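You operate a simulated robot arm through the tools that you are given. There is no shell and no other tool. Be economical: measure what you need, move in short steps, check, and stop when the job is done.

Carry out the task below with a simulated robot arm. There is one attempt and no reset: what you move stays moved.

JOB
Set winder A for new yarn: fit the 6 mm eye, seat the loose disc, tension as on the card.
Fine: knob to held, arm over the disc.

It is judged by the outcome, as a careful person would: the job done as asked, and still so three seconds after it is handed in. It fails if anything else is knocked over, pushed out of place, dropped, spilled or broken.

ROBOT AND FRAMES
A 7-joint arm with a two-finger parallel gripper, fixed in place. Base frame: the origin is at the foot of the arm, x ahead of it, y to its left, z up. Readings come in cm, rad, newtons and seconds.
Its first joint turns from -1.152 to 1.152 rad. Payload 2.4 kg.
Tool frame: the origin (TCP) lies between the finger pads and is the grasp point; the fingertips stand 3 cm ahead of it; z points along the fingers, y is the line along which they close. Largest opening 9.4 cm; finger width 2.8, thickness 1; the body of the gripper, 5 by 9.6 cm, starts 5.5 cm behind the TCP.
Orientation is that of the tool frame in the base frame, as a unit quaternion [w, x, y, z]. With the fingers straight down and closing along the base's y, the tool's x points along the base's -x, its y along +y and its z along -z.

CONTROLS
- The arm moves only by the tool send_rows. Its argument "moves" is a list of rows, each an object (a shift or turn left out is 0, a gripper value left out holds the last) with "angular": the turn, a rotation vector about the tool's x, y, z in units of 45 degrees (1.0 is 45 degrees), a list of three; "slide": the shift along the tool's x, y, z in units of 200 mm (1.0 is 200 mm), a list of three; "jaw": the opening in per cent of the stroke, from 0 (shut) to 100 (fully open). In form: [{"angular": [wx, wy, wz], "slide": [tx, ty, tz], "jaw": jaw}, ...]. A call has 1 to 20 rows; each row is the pose to reach, as a shift and turn from the pose commanded when the call began, along the tool's axes at that moment. A call with a number of a shift or a turn outside -1 to 1 is refused whole. Rows are played at 5 a second. More than 5 cm and 0.15 rad between two rows, or a gripper value outside its range, and nothing of the call is played. A pose out of reach is approached as far as the arm can. The call stops where the force on the tool passes 90 N (or 10 N more than at its start, if that is more) or the arm is blocked; 0.2 s more then pass. Each finger travels about 15.3 cm/s and halts on what it meets, pressing with about 25 N; the grip force reading is that of the motor and also rises with nothing between the fingers. The clock runs only during rows and for 0.2 s after the last one: add rows that repeat a pose to give the fingers time. The reply holds the time, the measured pose of the TCP, the force on the tool along the base axes, the opening and the grip force, in the units named above and with some noise.
- Cameras (640 x 400 px; columns grow to the right, rows downward): "scene" is fixed at [2.58, 45.89, 147.31]; the picture's right is [-0.87, -0.49, 0.00], its down [-0.14, 0.25, -0.96] and it looks along [0.47, -0.84, -0.29] (base axes); focal length 310 px, centre (320, 200). "wrist" rides on the gripper at [7.6, 1.4, -10.2] in the tool frame; the picture's right is [-0.18, 0.98, 0.00], its down [-0.75, -0.14, -0.64] and it looks along [-0.63, -0.12, 0.77] (tool axes); focal length 243 px, centre (320, 200). There is no depth. A picture from a camera that has moved, and an enlarged one, comes with that camera's place and axes in the base frame and with its lens.
- grab_frame(camera): a new picture of that camera. No time passes.
- enlarge(camera, box): a new picture of the part [left, top, right, bottom] of that camera's present view, enlarged. No time passes.
- close_job(): hands the job in; it is judged then, once.

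Go step by step. Nothing tells you positions but the pictures and the camera data: compare them with the known pose of the tool, close in by small moves and look again before you grip or let go. The budget is 120 turns and 76 pictures, counting those below and the enlarged ones. Unless the task says otherwise, let go and move clear before handing in, and close with one line.

The tools are called after "Request:" as a command line: name --argument value ..., lists and objects as JSON in quotes. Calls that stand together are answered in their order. send_rows: Moves the arm, as the interface text tells. Its arguments: {"type":"object","properties":{"moves":{"type":"array","items":{"type":"object","properties":{"angular":{"type":"array","items":{"type":"number"}},"slide":{"type":"array","items":{"type":"number"}},"jaw":{"type":"number"}}}}},"required":["moves"]} The other tools are called the same way: grab_frame (camera) takes a picture; enlarge (camera, box) takes an enlarged picture of a part of a camera's view; close_job () hands the job in.

At the start:

```text
time: 0.0
tcp_pos: [31.85, -6.76, 132.87]
tool_rot: [0.0, -0.001, 1.0, 0.0]
force: [-0.2, 0.9, -0.3]
finger_gap: 9.38
grasp_force: 0.2
```

scene: 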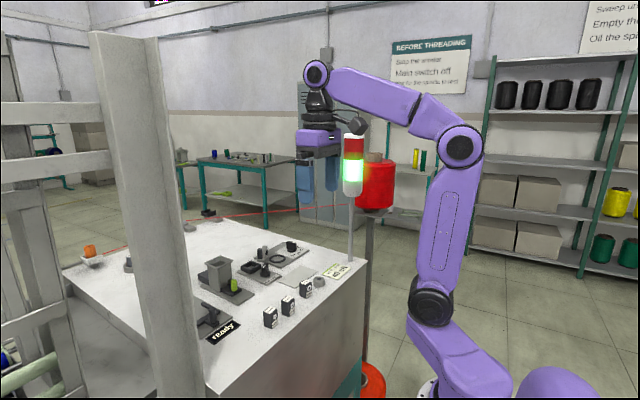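
wrist: 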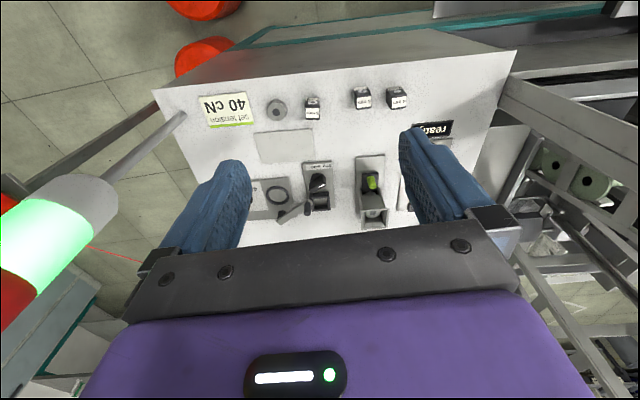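

I see a work table with a card "set tension 40 cN", three labelled blocks (eyes), a loose disc and several fixtures. I'll look closer first.

Request:
enlarge --camera "wrist" --box '[150, 70, 350, 240]'

Request:
enlarge --camera "wrist" --box '[290, 70, 490, 240]'

Request:
enlarge --camera "scene" --box '[180, 220, 370, 350]'

```text
2.35 times, centred on (250, 155) of wrist
camera zoom: at [24.34, -5.04, 143.05], right [0.18, 0.98, 0.0], down [0.75, -0.14, 0.64], along [0.63, -0.12, -0.77], focal length 571 px, centre (485, 306)
```

zoom: 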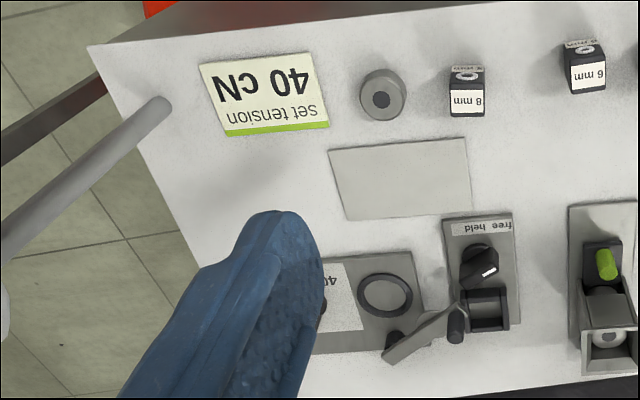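

```text
2.35 times, centred on (390, 155) of wrist
camera zoom: at [24.34, -5.04, 143.05], right [0.18, 0.98, 0.0], down [0.75, -0.14, 0.64], along [0.63, -0.12, -0.77], focal length 571 px, centre (155, 306)
```

zoom: 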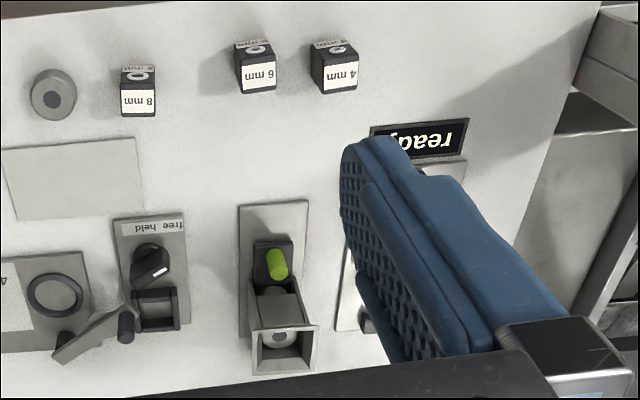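

```text
3.08 times, centred on (275, 285) of scene
camera zoom: at [2.58, 45.89, 147.31], right [-0.87, -0.49, 0.0], down [-0.14, 0.25, -0.96], along [0.47, -0.84, -0.29], focal length 954 px, centre (458, -62)
```

zoom: 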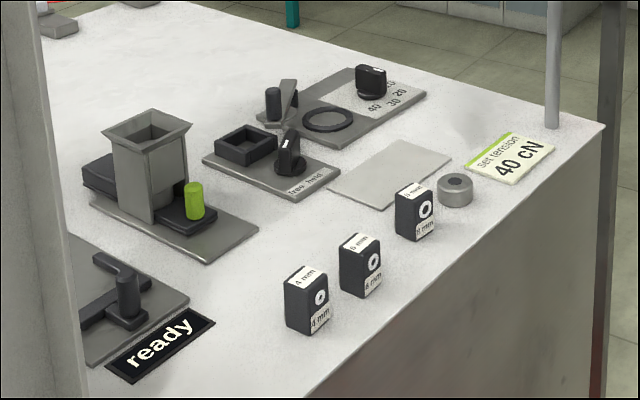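

Comparing both cameras, the bench top is nearer z≈104 than 80. I shift the wrist camera to the right to see the tension unit unobstructed.

Request:
send_rows --moves '[{"slide": [0, -0.18, 0]}, {"slide": [0, -0.36, 0]}, {"slide": [0, -0.36, 0]}, {"slide": [0, -0.36, 0]}]'

Request:
enlarge --camera "wrist" --box '[230, 70, 430, 260]'

Request:
grab_frame --camera "wrist"

```text
time: 1.0
tcp_pos: [32.05, -13.89, 132.73]
tool_rot: [0.0, 0.0, 1.0, 0.0]
force: [0.3, 0.4, -0.2]
finger_gap: 9.41
grasp_force: 0.0
```

```text
2.11 times, centred on (330, 165) of wrist
camera zoom: at [24.39, -12.27, 143.02], right [0.18, 0.98, 0.0], down [0.75, -0.14, 0.64], along [0.63, -0.12, -0.77], focal length 511 px, centre (299, 274)
```

zoom: 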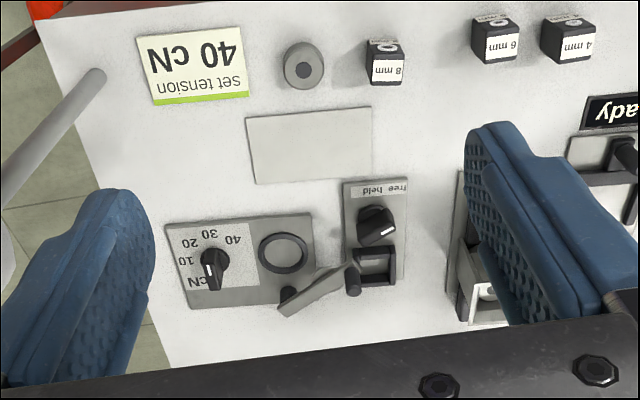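

```text
69 pictures are left
camera wrist: at [24.39, -12.27, 143.02], right [0.18, 0.98, 0.0], down [0.75, -0.14, 0.64], along [0.63, -0.12, -0.77], focal length 243 px, centre (320, 200)
```

wrist: 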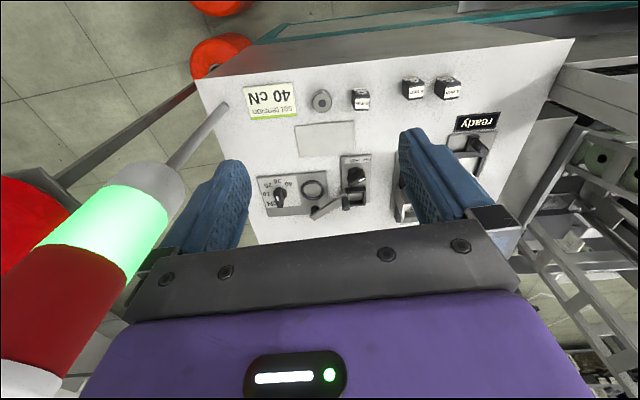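

The tension dial (cN, 10–40), the ring seat, pivoting arm, eye holder and free/held knob are in view. I'll zoom in on the details.

Request:
enlarge --camera "wrist" --box '[250, 150, 350, 220]'

Request:
enlarge --camera "wrist" --box '[300, 145, 400, 215]'

Request:
enlarge --camera "scene" --box '[230, 230, 320, 290]'

Request:
enlarge --camera "wrist" --box '[290, 70, 390, 140]'

```text
5.71 times, centred on (300, 185) of wrist
camera zoom: at [24.39, -12.27, 143.02], right [0.18, 0.98, 0.0], down [0.75, -0.14, 0.64], along [0.63, -0.12, -0.77], focal length 1386 px, centre (434, 286)
```

zoom: 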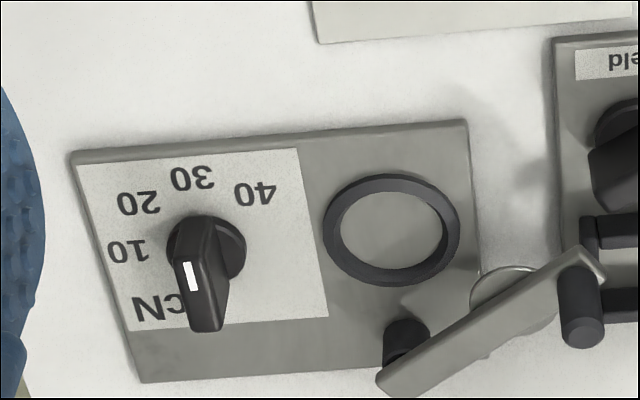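

```text
5.71 times, centred on (350, 180) of wrist
camera zoom: at [24.39, -12.27, 143.02], right [0.18, 0.98, 0.0], down [0.75, -0.14, 0.64], along [0.63, -0.12, -0.77], focal length 1386 px, centre (149, 314)
```

zoom: 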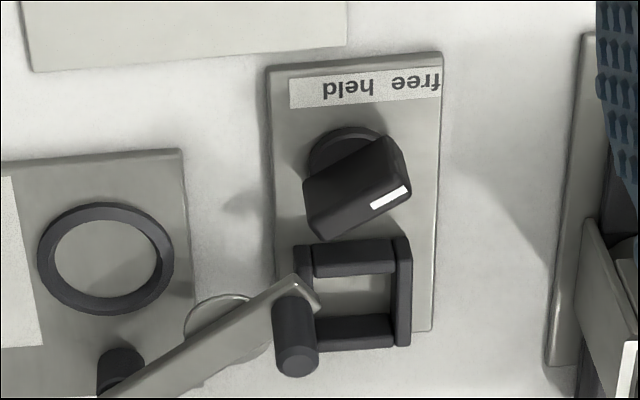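

```text
6.67 times, centred on (275, 260) of scene
camera zoom: at [2.58, 45.89, 147.31], right [-0.87, -0.49, 0.0], down [-0.14, 0.25, -0.96], along [0.47, -0.84, -0.29], focal length 2067 px, centre (620, -200)
```

zoom: 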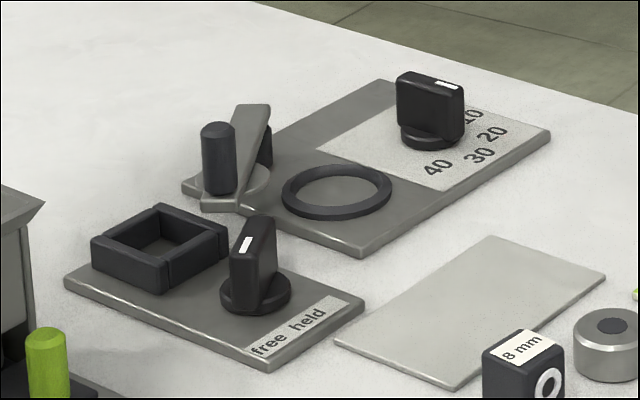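

```text
5.71 times, centred on (340, 105) of wrist
camera zoom: at [24.39, -12.27, 143.02], right [0.18, 0.98, 0.0], down [0.75, -0.14, 0.64], along [0.63, -0.12, -0.77], focal length 1386 px, centre (206, 743)
```

zoom: 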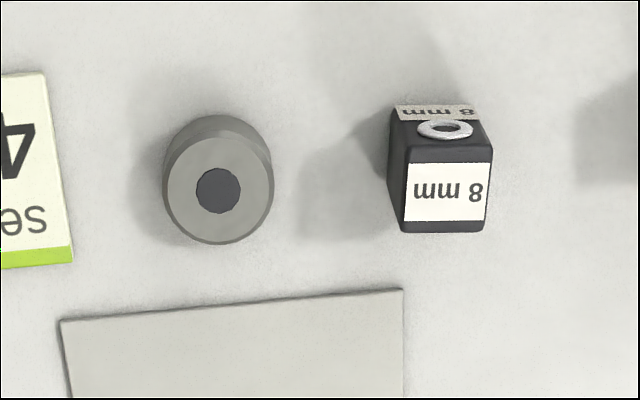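

The pad arm pivots next to the ring seat; I should also read the wall sign and the items near "ready" and the hopper before touching anything.

Request:
enlarge --camera "scene" --box '[380, 30, 490, 100]'

Request:
enlarge --camera "scene" --box '[180, 250, 290, 350]'

Request:
enlarge --camera "scene" --box '[540, 0, 640, 70]'

Request:
enlarge --camera "scene" --box '[60, 200, 240, 320]'

```text
5.71 times, centred on (435, 65) of scene
camera zoom: at [2.58, 45.89, 147.31], right [-0.87, -0.49, 0.0], down [-0.14, 0.25, -0.96], along [0.47, -0.84, -0.29], focal length 1772 px, centre (-337, 971)
```

zoom: 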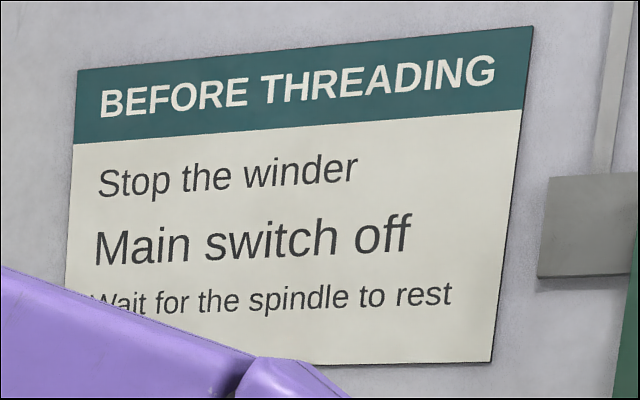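

```text
4.00 times, centred on (235, 300) of scene
camera zoom: at [2.58, 45.89, 147.31], right [-0.87, -0.49, 0.0], down [-0.14, 0.25, -0.96], along [0.47, -0.84, -0.29], focal length 1240 px, centre (660, -200)
```

zoom: 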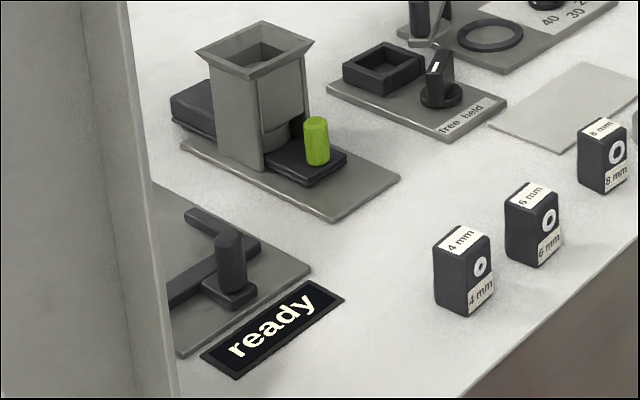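

```text
5.71 times, centred on (590, 35) of scene
camera zoom: at [2.58, 45.89, 147.31], right [-0.87, -0.49, 0.0], down [-0.14, 0.25, -0.96], along [0.47, -0.84, -0.29], focal length 1772 px, centre (-1223, 1143)
```

zoom: 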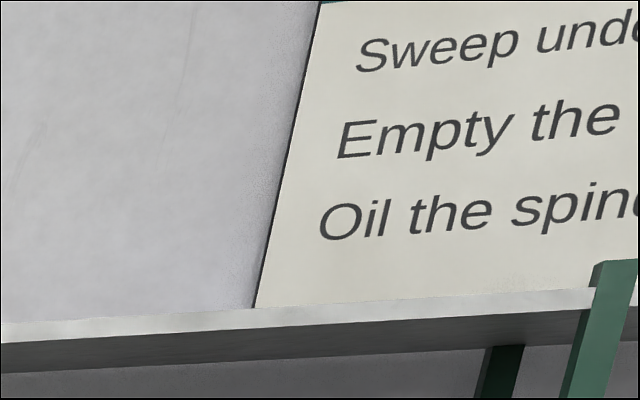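

```text
3.33 times, centred on (150, 260) of scene
camera zoom: at [2.58, 45.89, 147.31], right [-0.87, -0.49, 0.0], down [-0.14, 0.25, -0.96], along [0.47, -0.84, -0.29], focal length 1033 px, centre (887, 0)
```

zoom: 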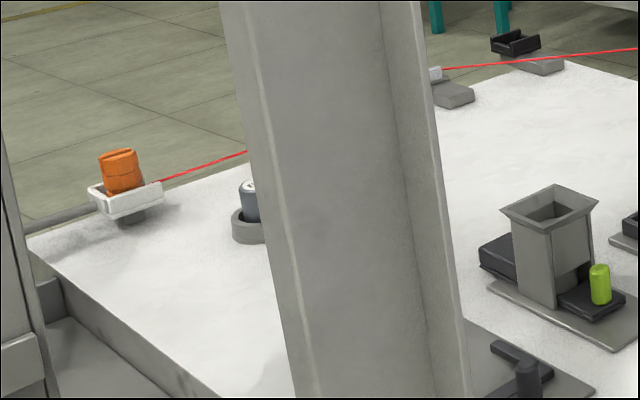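

There is a lever next to a "ready" sign and a hopper with a green slide that I haven't seen well. I shift left to look at them.

Request:
send_rows --moves '[{"slide": [0, 0.24, 0]}, {"slide": [0, 0.48, 0]}, {"slide": [0, 0.72, 0]}, {"slide": [0, 0.9, 0]}, {"slide": [0, 0.9, 0]}]'

Request:
grab_frame --camera "wrist"

Request:
enlarge --camera "wrist" --box '[240, 100, 400, 220]'

```text
time: 2.2
tcp_pos: [31.95, 4.26, 132.81]
tool_rot: [0.0, 0.0, 1.0, 0.0]
force: [-0.1, 0.1, 0.5]
finger_gap: 9.4
grasp_force: 0.0
```

```text
60 pictures are left
camera wrist: at [24.33, 5.78, 143.1], right [0.18, 0.98, 0.0], down [0.75, -0.14, 0.64], along [0.63, -0.12, -0.77], focal length 243 px, centre (320, 200)
```

wrist: 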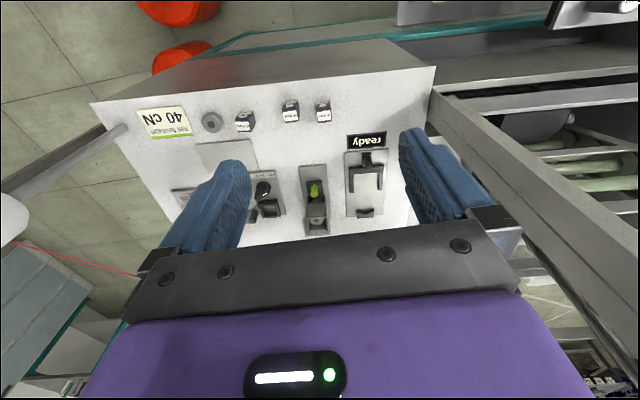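

```text
3.33 times, centred on (320, 160) of wrist
camera zoom: at [24.33, 5.78, 143.1], right [0.18, 0.98, 0.0], down [0.75, -0.14, 0.64], along [0.63, -0.12, -0.77], focal length 809 px, centre (320, 333)
```

zoom: 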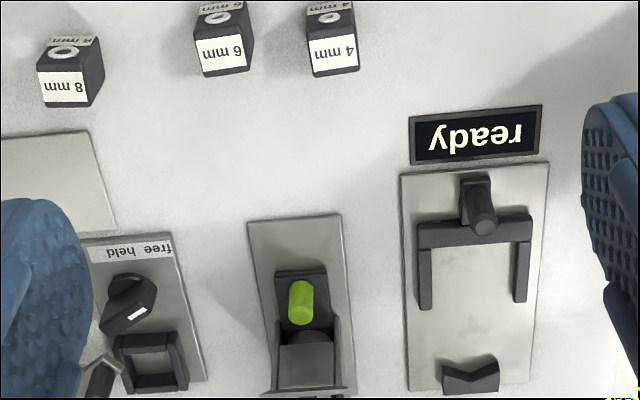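

The fork unit and hopper aren't part of the job; bench top ≈103.6. The disc sits at about (36.5, −14.3), 2.9 cm wide, 1.8 high, and the ring seat at about (53.3, −19.3). I go above the disc.

Request:
send_rows --moves '[{"slide": [-0.057, -0.232, 0]}, {"slide": [-0.114, -0.464, 0]}, {"slide": [-0.171, -0.696, 0]}, {"slide": [-0.2275, -0.928, 0]}, {"slide": [-0.2275, -0.928, 0.2]}, {"slide": [-0.2275, -0.928, 0.4]}, {"slide": [-0.2275, -0.928, 0.6]}, {"slide": [-0.2275, -0.928, 0.8]}, {"slide": [-0.2275, -0.928, 0.8]}]'

Request:
grab_frame --camera "wrist"

Request:
grab_frame --camera "scene"

```text
time: 4.2
tcp_pos: [36.29, -14.3, 116.69]
tool_rot: [0.0, -0.001, 1.0, 0.001]
force: [0.2, -0.3, 0.0]
finger_gap: 9.41
grasp_force: 0.2
```

```text
58 pictures are left
camera wrist: at [28.78, -12.8, 127.07], right [0.18, 0.98, 0.0], down [0.75, -0.14, 0.64], along [0.63, -0.12, -0.77], focal length 243 px, centre (320, 200)
```

wrist: 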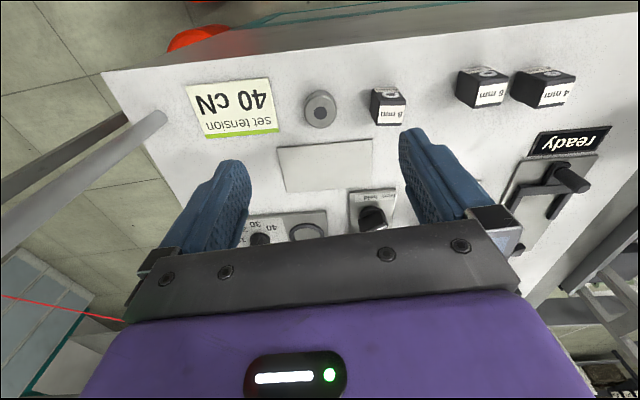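

```text
57 pictures are left
```

scene: 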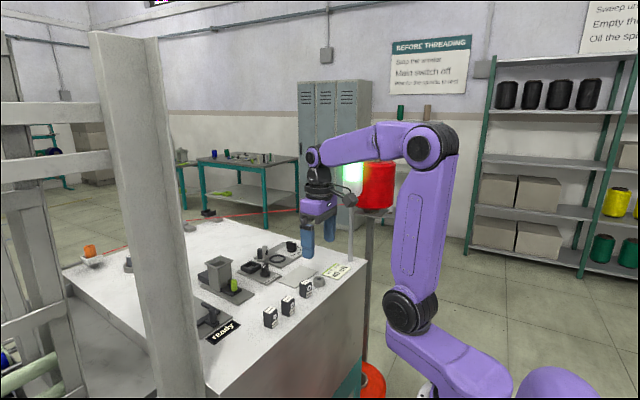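

Tool projection matches the camera data. One enlarged view for a precise disc position.

Request:
enlarge --camera "wrist" --box '[280, 80, 360, 130]'

Request:
enlarge --camera "scene" --box '[295, 260, 345, 300]'

```text
8.00 times, centred on (320, 105) of wrist
camera zoom: at [28.78, -12.8, 127.07], right [0.18, 0.98, 0.0], down [0.75, -0.14, 0.64], along [0.63, -0.12, -0.77], focal length 1941 px, centre (320, 960)
```

zoom: 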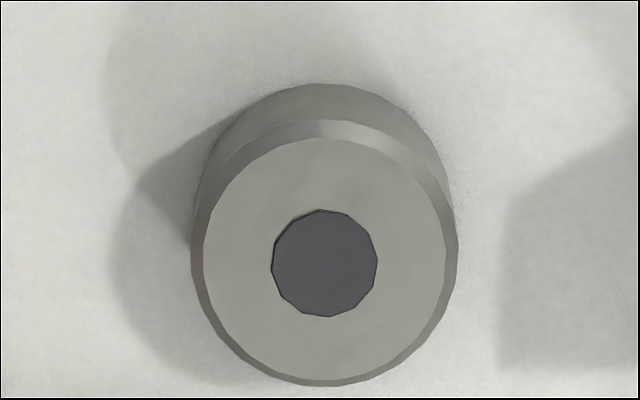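

```text
10.00 times, centred on (320, 280) of scene
camera zoom: at [2.58, 45.89, 147.31], right [-0.87, -0.49, 0.0], down [-0.14, 0.25, -0.96], along [0.47, -0.84, -0.29], focal length 3100 px, centre (320, -600)
```

zoom: 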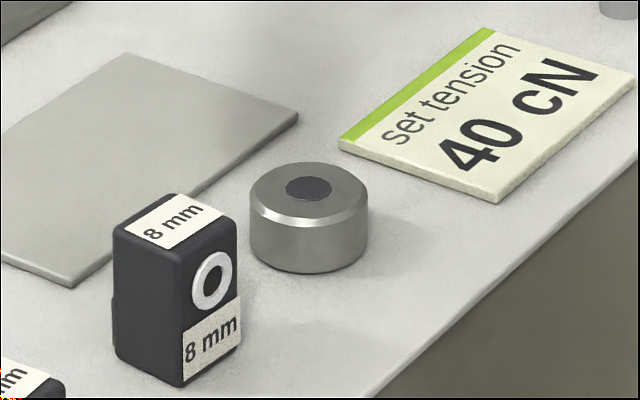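

Disc centre (36.57, −14.25), top ≈105.6, bottom ≈104.2. I narrow the jaw to clear the 8 mm eye, descend and grip the upper part of the disc.

Request:
send_rows --moves '[{"slide": [-0.014, 0.002, 0.1], "jaw": 45}, {"slide": [-0.014, 0.002, 0.25], "jaw": 45}, {"slide": [-0.014, 0.002, 0.36], "jaw": 45}, {"slide": [-0.014, 0.002, 0.44], "jaw": 45}, {"slide": [-0.014, 0.002, 0.44], "jaw": 45}]'

Request:
enlarge --camera "scene" --box '[280, 240, 360, 300]'

```text
time: 5.4
tcp_pos: [36.73, -14.34, 108.01]
tool_rot: [0.0, 0.0, 1.0, 0.0]
force: [0.1, -0.4, -0.2]
finger_gap: 4.24
grasp_force: 0.0
```

```text
6.67 times, centred on (320, 270) of scene
camera zoom: at [2.58, 45.89, 147.31], right [-0.87, -0.49, 0.0], down [-0.14, 0.25, -0.96], along [0.47, -0.84, -0.29], focal length 2067 px, centre (320, -267)
```

zoom: 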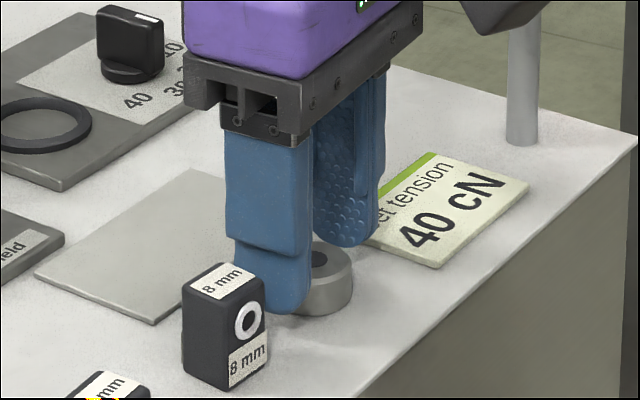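

Fingers straddle the disc properly. Lower slightly and close.

Request:
send_rows --moves '[{"slide": [0.005, 0, 0.012], "jaw": 45}, {"slide": [0.005, 0, 0.012], "jaw": 25}, {"slide": [0.005, 0, 0.012], "jaw": 20}, {"slide": [0.005, 0, 0.012], "jaw": 20}, {"slide": [0.005, 0, 0.012], "jaw": 20}]'

```text
time: 6.6
tcp_pos: [36.79, -14.33, 107.75]
tool_rot: [0.0, 0.0, 1.0, 0.0]
force: [1.0, -0.2, 3.8]
finger_gap: 2.87
grasp_force: 24.9
```

Gripped at 2.87 cm. Lift and check.

Request:
send_rows --moves '[{"slide": [0, 0, -0.15], "jaw": 20}, {"slide": [0, 0, -0.3], "jaw": 20}, {"slide": [0, 0, -0.4], "jaw": 20}, {"slide": [0, 0, -0.4], "jaw": 20}]'

Request:
enlarge --camera "scene" --box '[270, 200, 370, 270]'

Request:
grab_frame --camera "wrist"

```text
time: 7.6
tcp_pos: [36.63, -14.32, 115.74]
tool_rot: [0.0, 0.001, 1.0, 0.001]
force: [0.7, 1.2, 0.1]
finger_gap: 2.85
grasp_force: 24.8
```

```text
5.71 times, centred on (320, 235) of scene
camera zoom: at [2.58, 45.89, 147.31], right [-0.87, -0.49, 0.0], down [-0.14, 0.25, -0.96], along [0.47, -0.84, -0.29], focal length 1772 px, centre (320, 0)
```

zoom: 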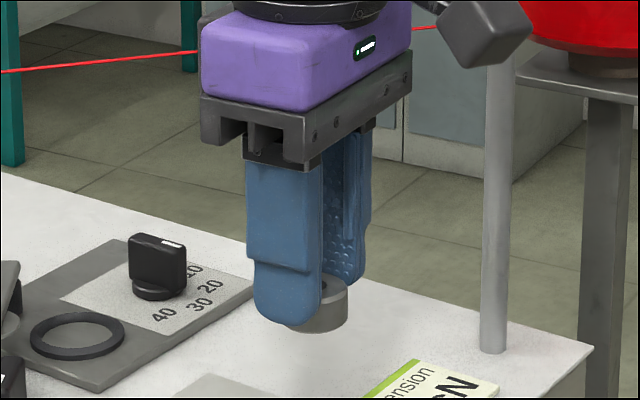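

```text
52 pictures are left
camera wrist: at [29.08, -12.79, 126.08], right [0.18, 0.98, 0.0], down [0.75, -0.14, 0.64], along [0.63, -0.12, -0.77], focal length 243 px, centre (320, 200)
```

wrist: 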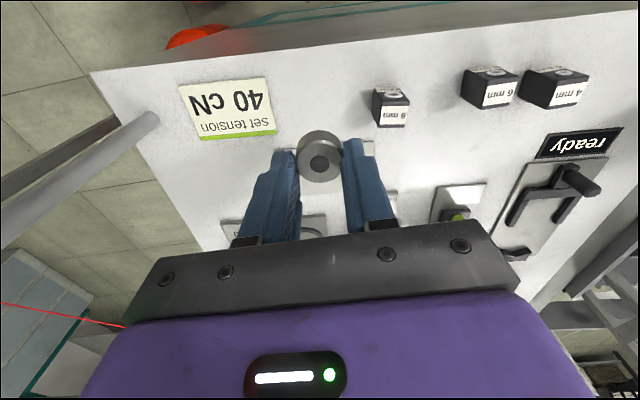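

Disc held, centred. Move to hover above the ring seat at about (53.0, −19.2).

Request:
send_rows --moves '[{"slide": [-0.206, -0.061, 0]}, {"slide": [-0.41, -0.122, 0]}, {"slide": [-0.62, -0.184, 0]}, {"slide": [-0.825, -0.245, 0]}, {"slide": [-0.825, -0.245, 0]}, {"slide": [-0.825, -0.245, 0]}]'

Request:
enlarge --camera "wrist" --box '[240, 60, 400, 180]'

Request:
enlarge --camera "scene" --box '[230, 205, 330, 275]'

```text
time: 9.0
tcp_pos: [53.25, -19.12, 115.75]
tool_rot: [0.0, 0.0, 1.0, 0.0]
force: [-0.2, 0.6, -0.6]
finger_gap: 2.89
grasp_force: 25.3
```

```text
3.33 times, centred on (320, 120) of wrist
camera zoom: at [45.62, -17.62, 126.05], right [0.18, 0.98, 0.0], down [0.75, -0.14, 0.64], along [0.63, -0.12, -0.77], focal length 809 px, centre (320, 467)
```

zoom: 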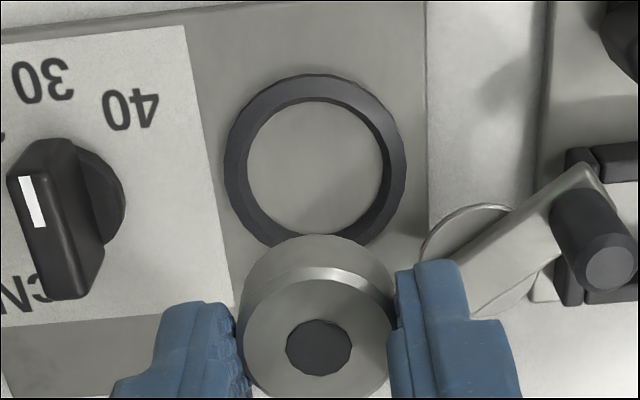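

```text
5.71 times, centred on (280, 240) of scene
camera zoom: at [2.58, 45.89, 147.31], right [-0.87, -0.49, 0.0], down [-0.14, 0.25, -0.96], along [0.47, -0.84, -0.29], focal length 1772 px, centre (549, -29)
```

zoom: 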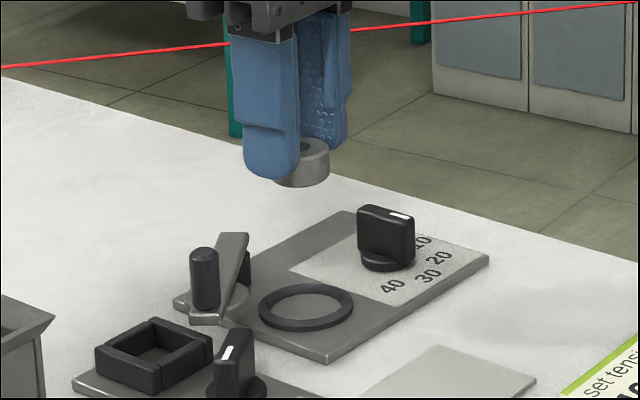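

Ring centre ≈(52.95, −19.2); the held disc is ~0.1 off. I correct and lower to just above the ring.

Request:
send_rows --moves '[{"slide": [0.005, -0.006, 0.1]}, {"slide": [0.005, -0.006, 0.2]}, {"slide": [0.005, -0.006, 0.3]}, {"slide": [0.005, -0.006, 0.325]}, {"slide": [0.005, -0.006, 0.325]}]'

Request:
enlarge --camera "scene" --box '[240, 220, 310, 270]'

Request:
enlarge --camera "wrist" --box '[240, 80, 400, 200]'

```text
time: 10.2
tcp_pos: [53.03, -19.3, 109.18]
tool_rot: [0.0, 0.0, 1.0, 0.0]
force: [0.0, 0.5, -0.5]
finger_gap: 2.88
grasp_force: 25.5
```

```text
8.00 times, centred on (275, 245) of scene
camera zoom: at [2.58, 45.89, 147.31], right [-0.87, -0.49, 0.0], down [-0.14, 0.25, -0.96], along [0.47, -0.84, -0.29], focal length 2480 px, centre (680, -160)
```

zoom: 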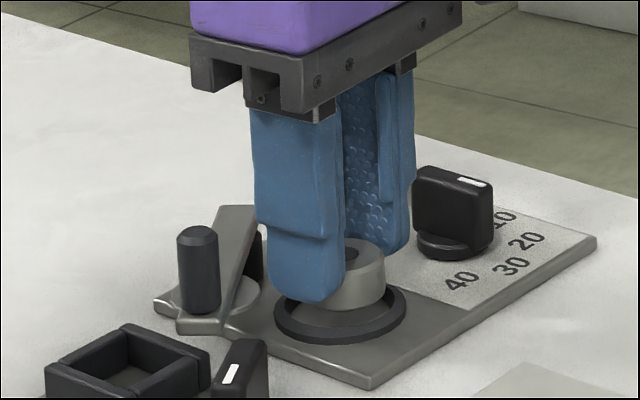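

```text
3.33 times, centred on (320, 140) of wrist
camera zoom: at [45.5, -17.79, 119.45], right [0.18, 0.98, 0.0], down [0.75, -0.14, 0.64], along [0.63, -0.12, -0.77], focal length 809 px, centre (320, 400)
```

zoom: 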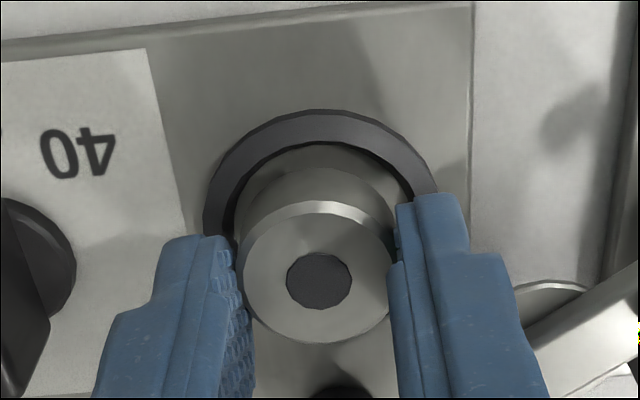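

Well aligned over the ring. Lower in small steps until contact.

Request:
send_rows --moves '[{"slide": [0, 0, 0.015]}, {"slide": [0, 0, 0.03]}, {"slide": [0, 0, 0.04]}, {"slide": [0, 0, 0.045]}]'

```text
time: 11.2
tcp_pos: [53.06, -19.23, 108.28]
tool_rot: [-0.001, -0.001, 1.0, 0.001]
force: [0.4, -0.3, 1.5]
finger_gap: 2.86
grasp_force: 25.2
```

Request:
send_rows --moves '[{"slide": [0, 0, 0.008]}, {"slide": [0, 0, 0.014]}, {"slide": [0, 0, 0.014]}]'

Request:
enlarge --camera "scene" --box '[240, 220, 310, 270]'

```text
time: 12.0
tcp_pos: [53.08, -19.42, 108.14]
tool_rot: [0.002, 0.0, 1.0, 0.0]
force: [-0.1, 0.2, 21.6]
finger_gap: 2.87
grasp_force: 25.1
```

```text
8.00 times, centred on (275, 245) of scene
camera zoom: at [2.54, 45.9, 147.31], right [-0.87, -0.49, 0.0], down [-0.14, 0.25, -0.96], along [0.47, -0.84, -0.29], focal length 2480 px, centre (680, -160)
```

zoom: 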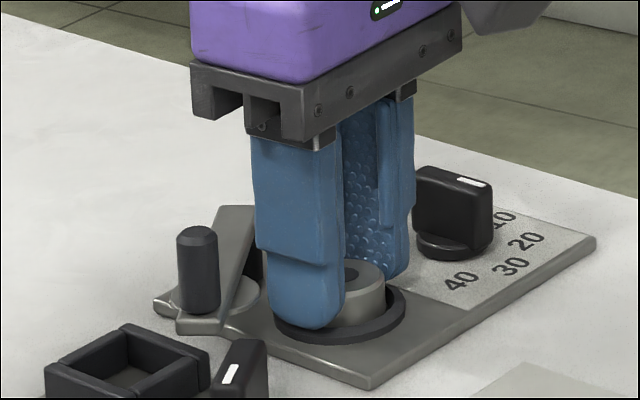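

Contact at 108.1, as predicted for the seat. Release slightly, raise and look.

Request:
send_rows --moves '[{"slide": [0, 0, -0.005], "jaw": 31}, {"slide": [0, 0, -0.005], "jaw": 39}, {"slide": [0, 0, -0.005], "jaw": 39}, {"slide": [0, 0, -0.1], "jaw": 39}, {"slide": [0, 0, -0.3], "jaw": 39}, {"slide": [0, 0, -0.3], "jaw": 39}]'

Request:
enlarge --camera "scene" --box '[240, 220, 310, 270]'

Request:
enlarge --camera "wrist" --box '[240, 60, 400, 180]'

```text
time: 13.4
tcp_pos: [53.06, -19.26, 114.11]
tool_rot: [0.0, -0.001, 1.0, 0.0]
force: [-0.3, -0.1, 0.4]
finger_gap: 3.69
grasp_force: 0.1
```

```text
8.00 times, centred on (275, 245) of scene
camera zoom: at [2.58, 45.89, 147.31], right [-0.87, -0.49, 0.0], down [-0.14, 0.25, -0.96], along [0.47, -0.84, -0.29], focal length 2480 px, centre (680, -160)
```

zoom: 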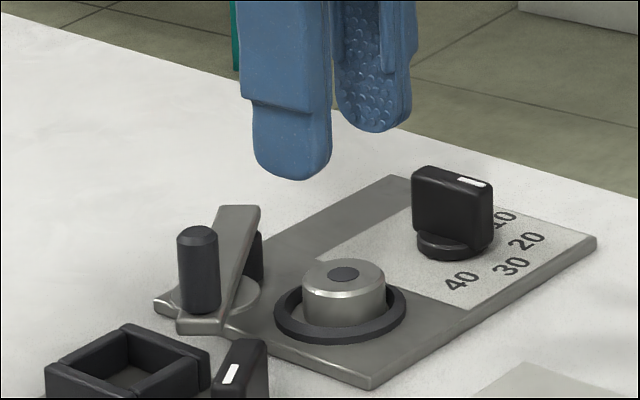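

```text
3.33 times, centred on (320, 120) of wrist
camera zoom: at [45.48, -17.74, 124.37], right [0.18, 0.98, 0.0], down [0.75, -0.14, 0.64], along [0.63, -0.12, -0.77], focal length 809 px, centre (320, 467)
```

zoom: 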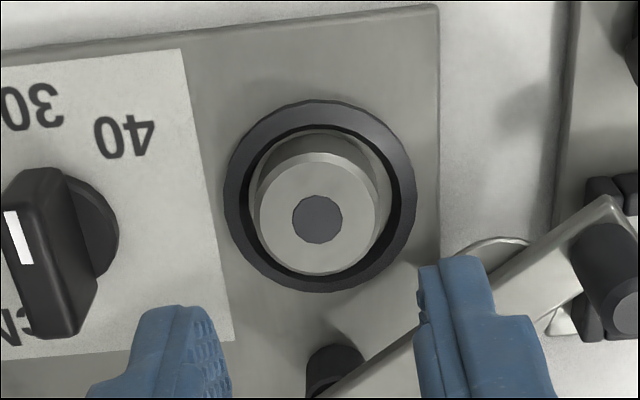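

Disc is seated in the ring. Now back off to inspect the arm, its peg and the dial.

Request:
send_rows --moves '[{"slide": [0.12, 0.1, -0.05], "jaw": 60}, {"slide": [0.3, 0.18, -0.05], "jaw": 100}, {"slide": [0.4, 0.18, -0.05], "jaw": 100}, {"slide": [0.4, 0.18, -0.05], "jaw": 100}]'

Request:
enlarge --camera "wrist" --box '[200, 80, 400, 220]'

Request:
enlarge --camera "scene" --box '[240, 230, 290, 270]'

```text
time: 14.4
tcp_pos: [44.98, -15.65, 115.1]
tool_rot: [0.0, 0.0, 1.0, 0.0]
force: [0.1, -0.2, 0.0]
finger_gap: 9.4
grasp_force: 0.1
```

```text
2.86 times, centred on (300, 150) of wrist
camera zoom: at [37.51, -14.16, 125.35], right [0.18, 0.98, 0.0], down [0.75, -0.14, 0.64], along [0.63, -0.12, -0.77], focal length 693 px, centre (377, 343)
```

zoom: 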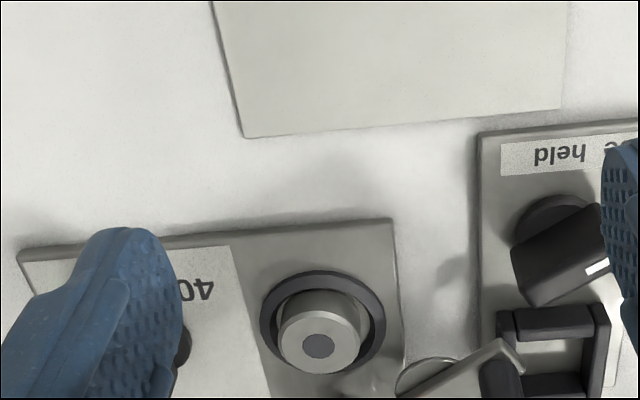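

```text
10.00 times, centred on (265, 250) of scene
camera zoom: at [2.58, 45.89, 147.31], right [-0.87, -0.49, 0.0], down [-0.14, 0.25, -0.96], along [0.47, -0.84, -0.29], focal length 3100 px, centre (870, -300)
```

zoom: 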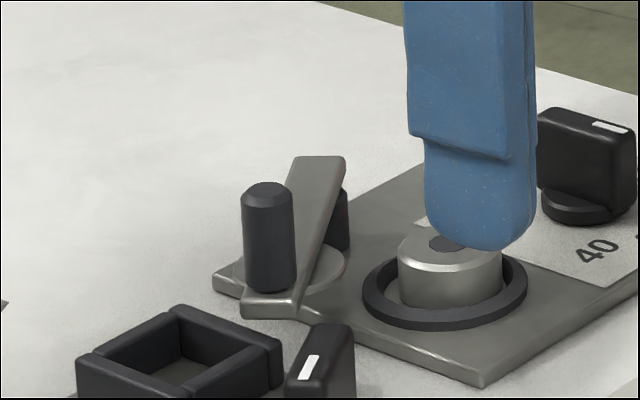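

The arm bar is flat at z≈107, pivot ≈(57.6, −19.8), peg at (54.1, −13.0) with top ≈110.2, and the disc top (≈106) clears it. I'll cage the peg between the fingers and swing it; first go above with the jaw turned.

Request:
send_rows --moves '[{"slide": [-0.09, 0.03, -0.05], "angular": [0, 0, 0.18]}, {"slide": [-0.18, 0.06, -0.095], "angular": [0, 0, 0.36]}, {"slide": [-0.27, 0.09, -0.095], "angular": [0, 0, 0.54]}, {"slide": [-0.36, 0.12, -0.095], "angular": [0, 0, 0.72]}, {"slide": [-0.456, 0.1325, -0.095], "angular": [0, 0, 0.9]}, {"slide": [-0.456, 0.1325, -0.095], "angular": [0, 0, 0.9]}, {"slide": [-0.456, 0.1325, -0.095], "angular": [0, 0, 0.9]}]'

Request:
enlarge --camera "wrist" --box '[240, 60, 400, 180]'

Request:
enlarge --camera "scene" --box '[230, 210, 310, 270]'

```text
time: 16.0
tcp_pos: [54.3, -13.15, 116.96]
tool_rot: [0.0, 0.347, 0.938, -0.001]
force: [-0.3, 0.0, -0.2]
finger_gap: 9.39
grasp_force: 0.0
```

```text
3.33 times, centred on (320, 120) of wrist
camera zoom: at [49.37, -6.9, 127.26], right [0.78, 0.63, 0.0], down [0.48, -0.6, 0.64], along [0.4, -0.5, -0.77], focal length 809 px, centre (320, 467)
```

zoom: 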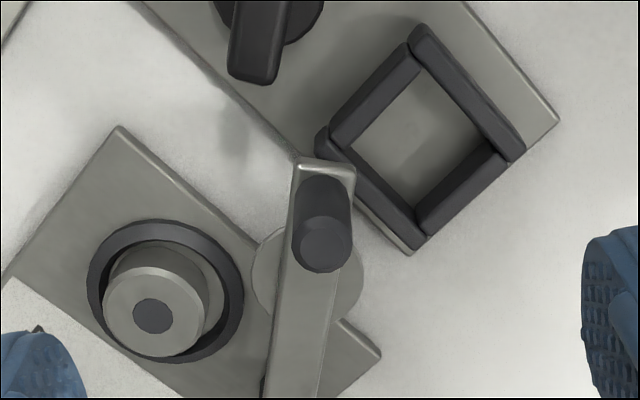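

```text
6.67 times, centred on (270, 240) of scene
camera zoom: at [2.58, 45.89, 147.31], right [-0.87, -0.49, 0.0], down [-0.14, 0.25, -0.96], along [0.47, -0.84, -0.29], focal length 2067 px, centre (653, -67)
```

zoom: 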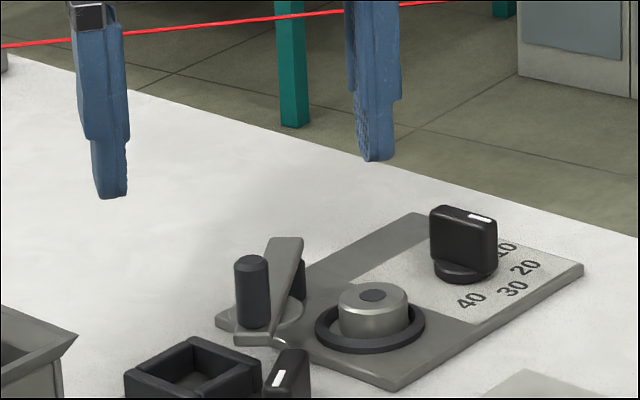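

Clear view: peg top centre (54.24, −12.93), bar direction ≈121°, needing about 55° of swing to put the pad over the disc. Descend around the peg with a narrow opening.

Request:
send_rows --moves '[{"slide": [0.0095, 0.0065, 0.0], "jaw": 40}, {"slide": [0.0095, 0.0065, 0.0], "jaw": 36}, {"slide": [0.0095, 0.0065, 0.12], "jaw": 36}, {"slide": [0.0095, 0.0065, 0.24], "jaw": 36}, {"slide": [0.0095, 0.0065, 0.3], "jaw": 36}, {"slide": [0.0095, 0.0065, 0.3], "jaw": 36}]'

Request:
enlarge --camera "wrist" --box '[240, 80, 400, 200]'

Request:
enlarge --camera "scene" --box '[230, 220, 310, 280]'

```text
time: 17.4
tcp_pos: [54.03, -12.96, 110.9]
tool_rot: [0.0, 0.345, 0.939, 0.0]
force: [0.7, -0.2, 0.4]
finger_gap: 3.37
grasp_force: 0.0
```

```text
3.33 times, centred on (320, 140) of wrist
camera zoom: at [49.24, -6.73, 121.23], right [0.78, 0.63, 0.0], down [0.48, -0.6, 0.64], along [0.4, -0.5, -0.77], focal length 809 px, centre (320, 400)
```

zoom: 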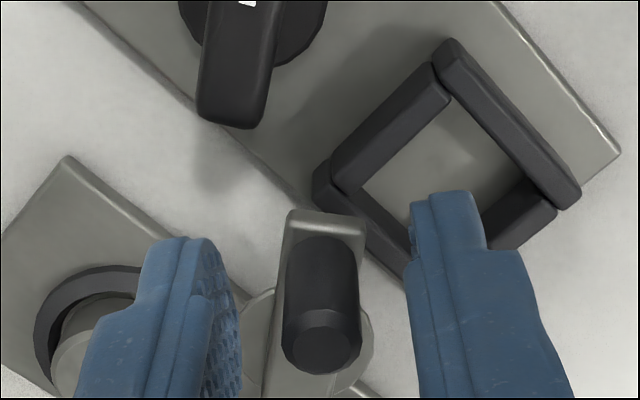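

```text
6.67 times, centred on (270, 250) of scene
camera zoom: at [2.58, 45.89, 147.31], right [-0.87, -0.49, 0.0], down [-0.14, 0.25, -0.96], along [0.47, -0.84, -0.29], focal length 2067 px, centre (653, -133)
```

zoom: 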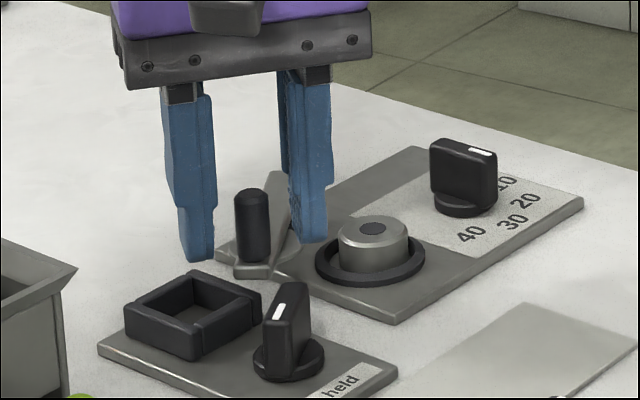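

The peg is centred between the fingers. Close to a loose cage and swing the first ~40°.

Request:
send_rows --moves '[{"jaw": 22}, {"jaw": 22}, {"slide": [0.009, -0.031, 0], "angular": [0, 0, -0.08]}, {"slide": [0.0153, -0.0613, 0], "angular": [0, 0, -0.16]}, {"slide": [0.019, -0.095, 0], "angular": [0, 0, -0.24]}, {"slide": [0.0205, -0.128, 0], "angular": [0, 0, -0.32]}, {"slide": [0.0185, -0.162, 0], "angular": [0, 0, -0.4]}, {"slide": [0.014, -0.196, 0], "angular": [0, 0, -0.48]}, {"slide": [0.006, -0.229, 0], "angular": [0, 0, -0.56]}, {"slide": [-0.0045, -0.261, 0], "angular": [0, 0, -0.65]}, {"slide": [-0.0045, -0.261, 0], "angular": [0, 0, -0.65]}]'

Request:
enlarge --camera "wrist" --box '[220, 70, 420, 220]'

Request:
enlarge --camera "scene" --box '[230, 220, 310, 280]'

```text
time: 19.8
tcp_pos: [50.84, -16.92, 110.96]
tool_rot: [0.0, 0.097, 0.995, 0.0]
force: [0.3, -0.9, -0.2]
finger_gap: 2.09
grasp_force: 0.1
```

```text
2.67 times, centred on (320, 145) of wrist
camera zoom: at [43.64, -13.89, 121.28], right [0.37, 0.93, 0.0], down [0.71, -0.28, 0.64], along [0.6, -0.24, -0.77], focal length 647 px, centre (320, 347)
```

zoom: 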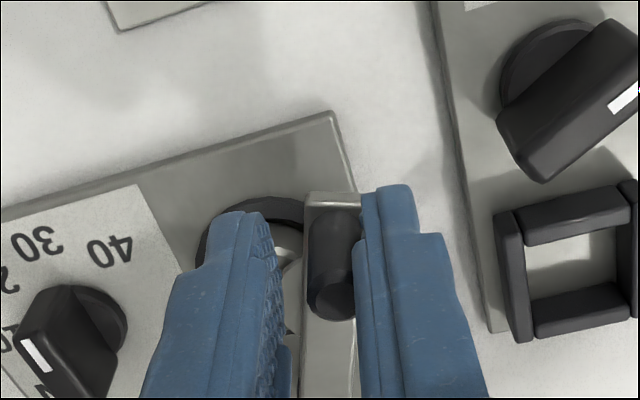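

```text
6.67 times, centred on (270, 250) of scene
camera zoom: at [2.58, 45.89, 147.31], right [-0.87, -0.49, 0.0], down [-0.14, 0.25, -0.96], along [0.47, -0.84, -0.29], focal length 2067 px, centre (653, -133)
```

zoom: 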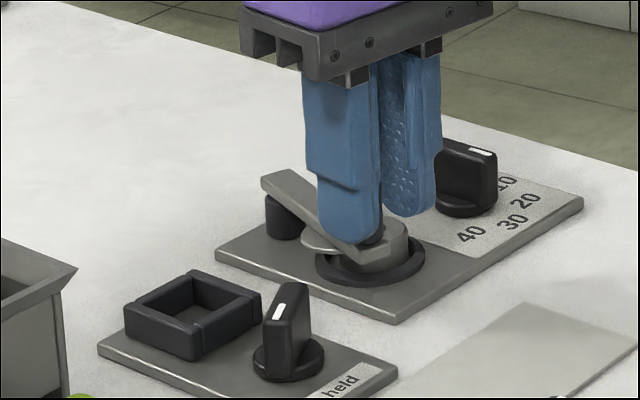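

The arm follows; the trailing finger pushes the peg. Continue to nearly over the disc.

Request:
send_rows --moves '[{"slide": [0.002, -0.027, 0], "angular": [0, 0, -0.06]}, {"slide": [0.0026, -0.054, 0], "angular": [0, 0, -0.125]}, {"slide": [0.001, -0.081, 0], "angular": [0, 0, -0.19]}, {"slide": [-0.002, -0.109, 0], "angular": [0, 0, -0.25]}, {"slide": [-0.002, -0.109, 0], "angular": [0, 0, -0.25]}]'

Request:
enlarge --camera "wrist" --box '[220, 70, 420, 220]'

Request:
enlarge --camera "scene" --box '[240, 225, 300, 270]'

```text
time: 21.0
tcp_pos: [50.41, -19.07, 110.93]
tool_rot: [-0.001, -0.001, 1.0, -0.001]
force: [-0.3, 0.7, 0.1]
finger_gap: 2.05
grasp_force: 0.0
```

```text
2.67 times, centred on (320, 145) of wrist
camera zoom: at [42.81, -17.51, 121.21], right [0.18, 0.98, 0.0], down [0.75, -0.14, 0.64], along [0.63, -0.12, -0.77], focal length 647 px, centre (320, 347)
```

zoom: 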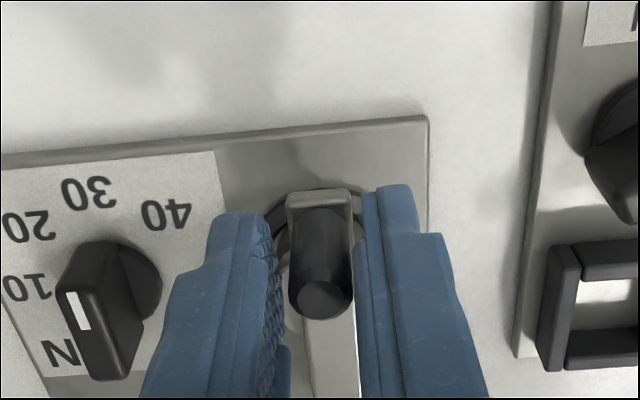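

```text
8.89 times, centred on (270, 248) of scene
camera zoom: at [2.58, 45.89, 147.31], right [-0.87, -0.49, 0.0], down [-0.14, 0.25, -0.96], along [0.47, -0.84, -0.29], focal length 2756 px, centre (764, -222)
```

zoom: 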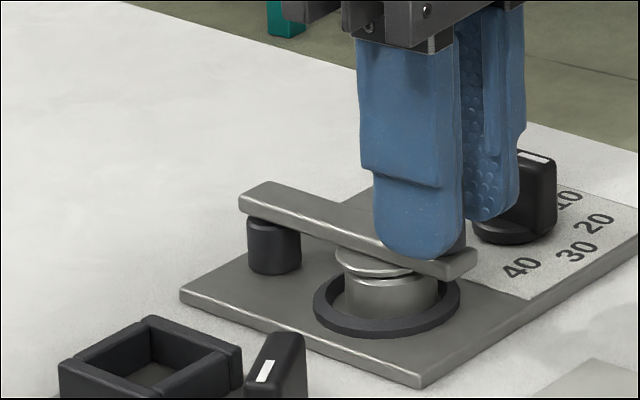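

The pad looks nearly over the disc. Open, lift clear and look from above.

Request:
send_rows --moves '[{"jaw": 36}, {"jaw": 36, "slide": [0, 0, -0.05]}, {"jaw": 36, "slide": [0, 0, -0.25]}, {"jaw": 60, "slide": [0.1, 0, -0.3]}, {"jaw": 60, "slide": [0.1, 0, -0.3]}]'

Request:
enlarge --camera "wrist" --box '[240, 70, 400, 190]'

Request:
enlarge --camera "scene" --box '[240, 225, 300, 270]'

```text
time: 22.2
tcp_pos: [48.29, -18.97, 116.96]
tool_rot: [0.001, 0.0, 1.0, 0.0]
force: [0.3, -0.2, -0.1]
finger_gap: 5.65
grasp_force: 0.1
```

```text
3.33 times, centred on (320, 130) of wrist
camera zoom: at [40.78, -17.5, 127.24], right [0.18, 0.98, 0.0], down [0.75, -0.14, 0.64], along [0.63, -0.12, -0.77], focal length 809 px, centre (320, 433)
```

zoom: 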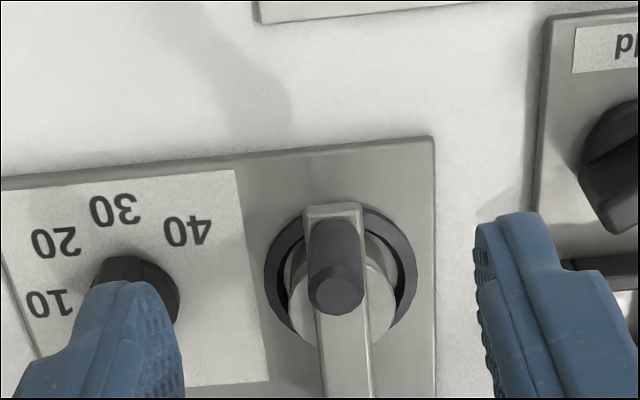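

```text
8.89 times, centred on (270, 248) of scene
camera zoom: at [2.58, 45.89, 147.31], right [-0.87, -0.49, 0.0], down [-0.14, 0.25, -0.96], along [0.47, -0.84, -0.29], focal length 2756 px, centre (764, -222)
```

zoom: 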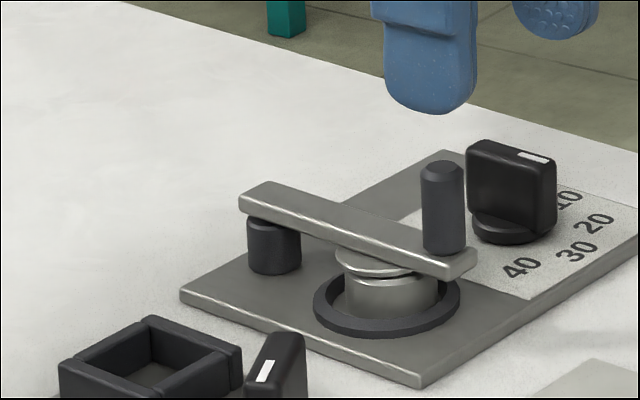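

The arm bar passes right over the seat centre: done. The dial (centre ≈(52.2, −25.4)) currently points near 30, with 40 about 55° clockwise seen from above. I hover over it for a better look.

Request:
send_rows --moves '[{"slide": [-0.1, -0.16, 0]}, {"slide": [-0.195, -0.32, 0]}, {"slide": [-0.195, -0.32, 0]}, {"slide": [-0.195, -0.32, 0]}]'

Request:
enlarge --camera "wrist" --box '[260, 70, 380, 160]'

Request:
grab_frame --camera "scene"

```text
time: 23.2
tcp_pos: [52.22, -25.6, 116.96]
tool_rot: [0.001, -0.001, 1.0, 0.0]
force: [-0.1, 0.4, 0.1]
finger_gap: 5.67
grasp_force: 0.1
```

```text
4.44 times, centred on (320, 115) of wrist
camera zoom: at [44.72, -23.96, 127.29], right [0.18, 0.98, 0.0], down [0.75, -0.14, 0.64], along [0.63, -0.12, -0.77], focal length 1078 px, centre (320, 578)
```

zoom: 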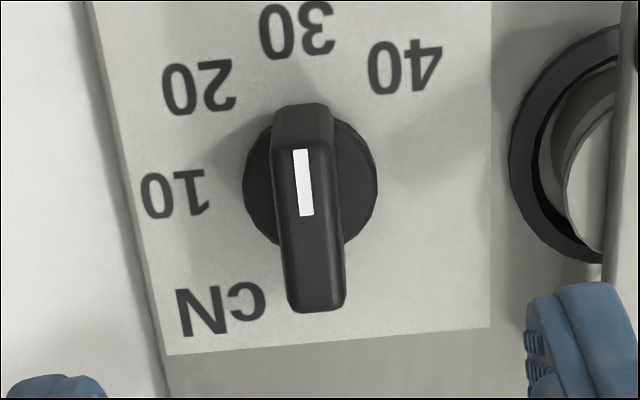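

```text
31 pictures are left
```

scene: 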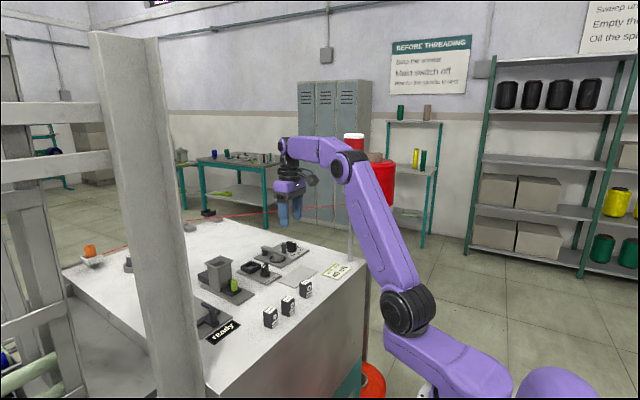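

The dial points at 30; 40 is about 47° clockwise. I lower the fingers around the knob bar (closing along y, bar along x).

Request:
send_rows --moves '[{"slide": [-0.0065, 0, 0.1], "jaw": 35}, {"slide": [-0.0065, 0, 0.2], "jaw": 35}, {"slide": [-0.0065, 0, 0.3], "jaw": 35}, {"slide": [-0.0065, 0, 0.4], "jaw": 35}, {"slide": [-0.0065, 0, 0.4], "jaw": 35}]'

Request:
enlarge --camera "wrist" --box '[240, 80, 400, 200]'

```text
time: 24.4
tcp_pos: [52.5, -25.52, 108.91]
tool_rot: [0.0, 0.0, 1.0, 0.0]
force: [-0.4, -0.6, 0.1]
finger_gap: 3.28
grasp_force: 0.0
```

```text
3.33 times, centred on (320, 140) of wrist
camera zoom: at [44.87, -23.84, 119.25], right [0.18, 0.98, 0.0], down [0.75, -0.14, 0.64], along [0.63, -0.12, -0.77], focal length 809 px, centre (320, 400)
```

zoom: 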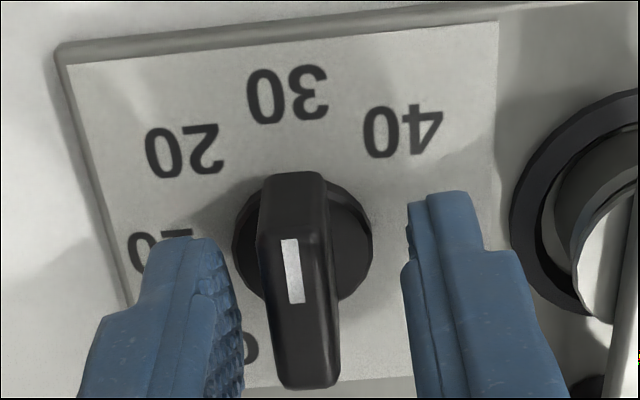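

Aligned. Close on the knob bar.

Request:
send_rows --moves '[{"slide": [0, -0.003, 0], "jaw": 20}, {"slide": [0, -0.003, 0], "jaw": 5}, {"slide": [0, -0.003, 0], "jaw": 5}, {"slide": [0, -0.003, 0], "jaw": 5}]'

```text
time: 25.4
tcp_pos: [52.49, -25.66, 109.08]
tool_rot: [0.001, 0.0, 1.0, -0.002]
force: [4.8, -18.5, -5.5]
finger_gap: 1.19
grasp_force: 45.4
```

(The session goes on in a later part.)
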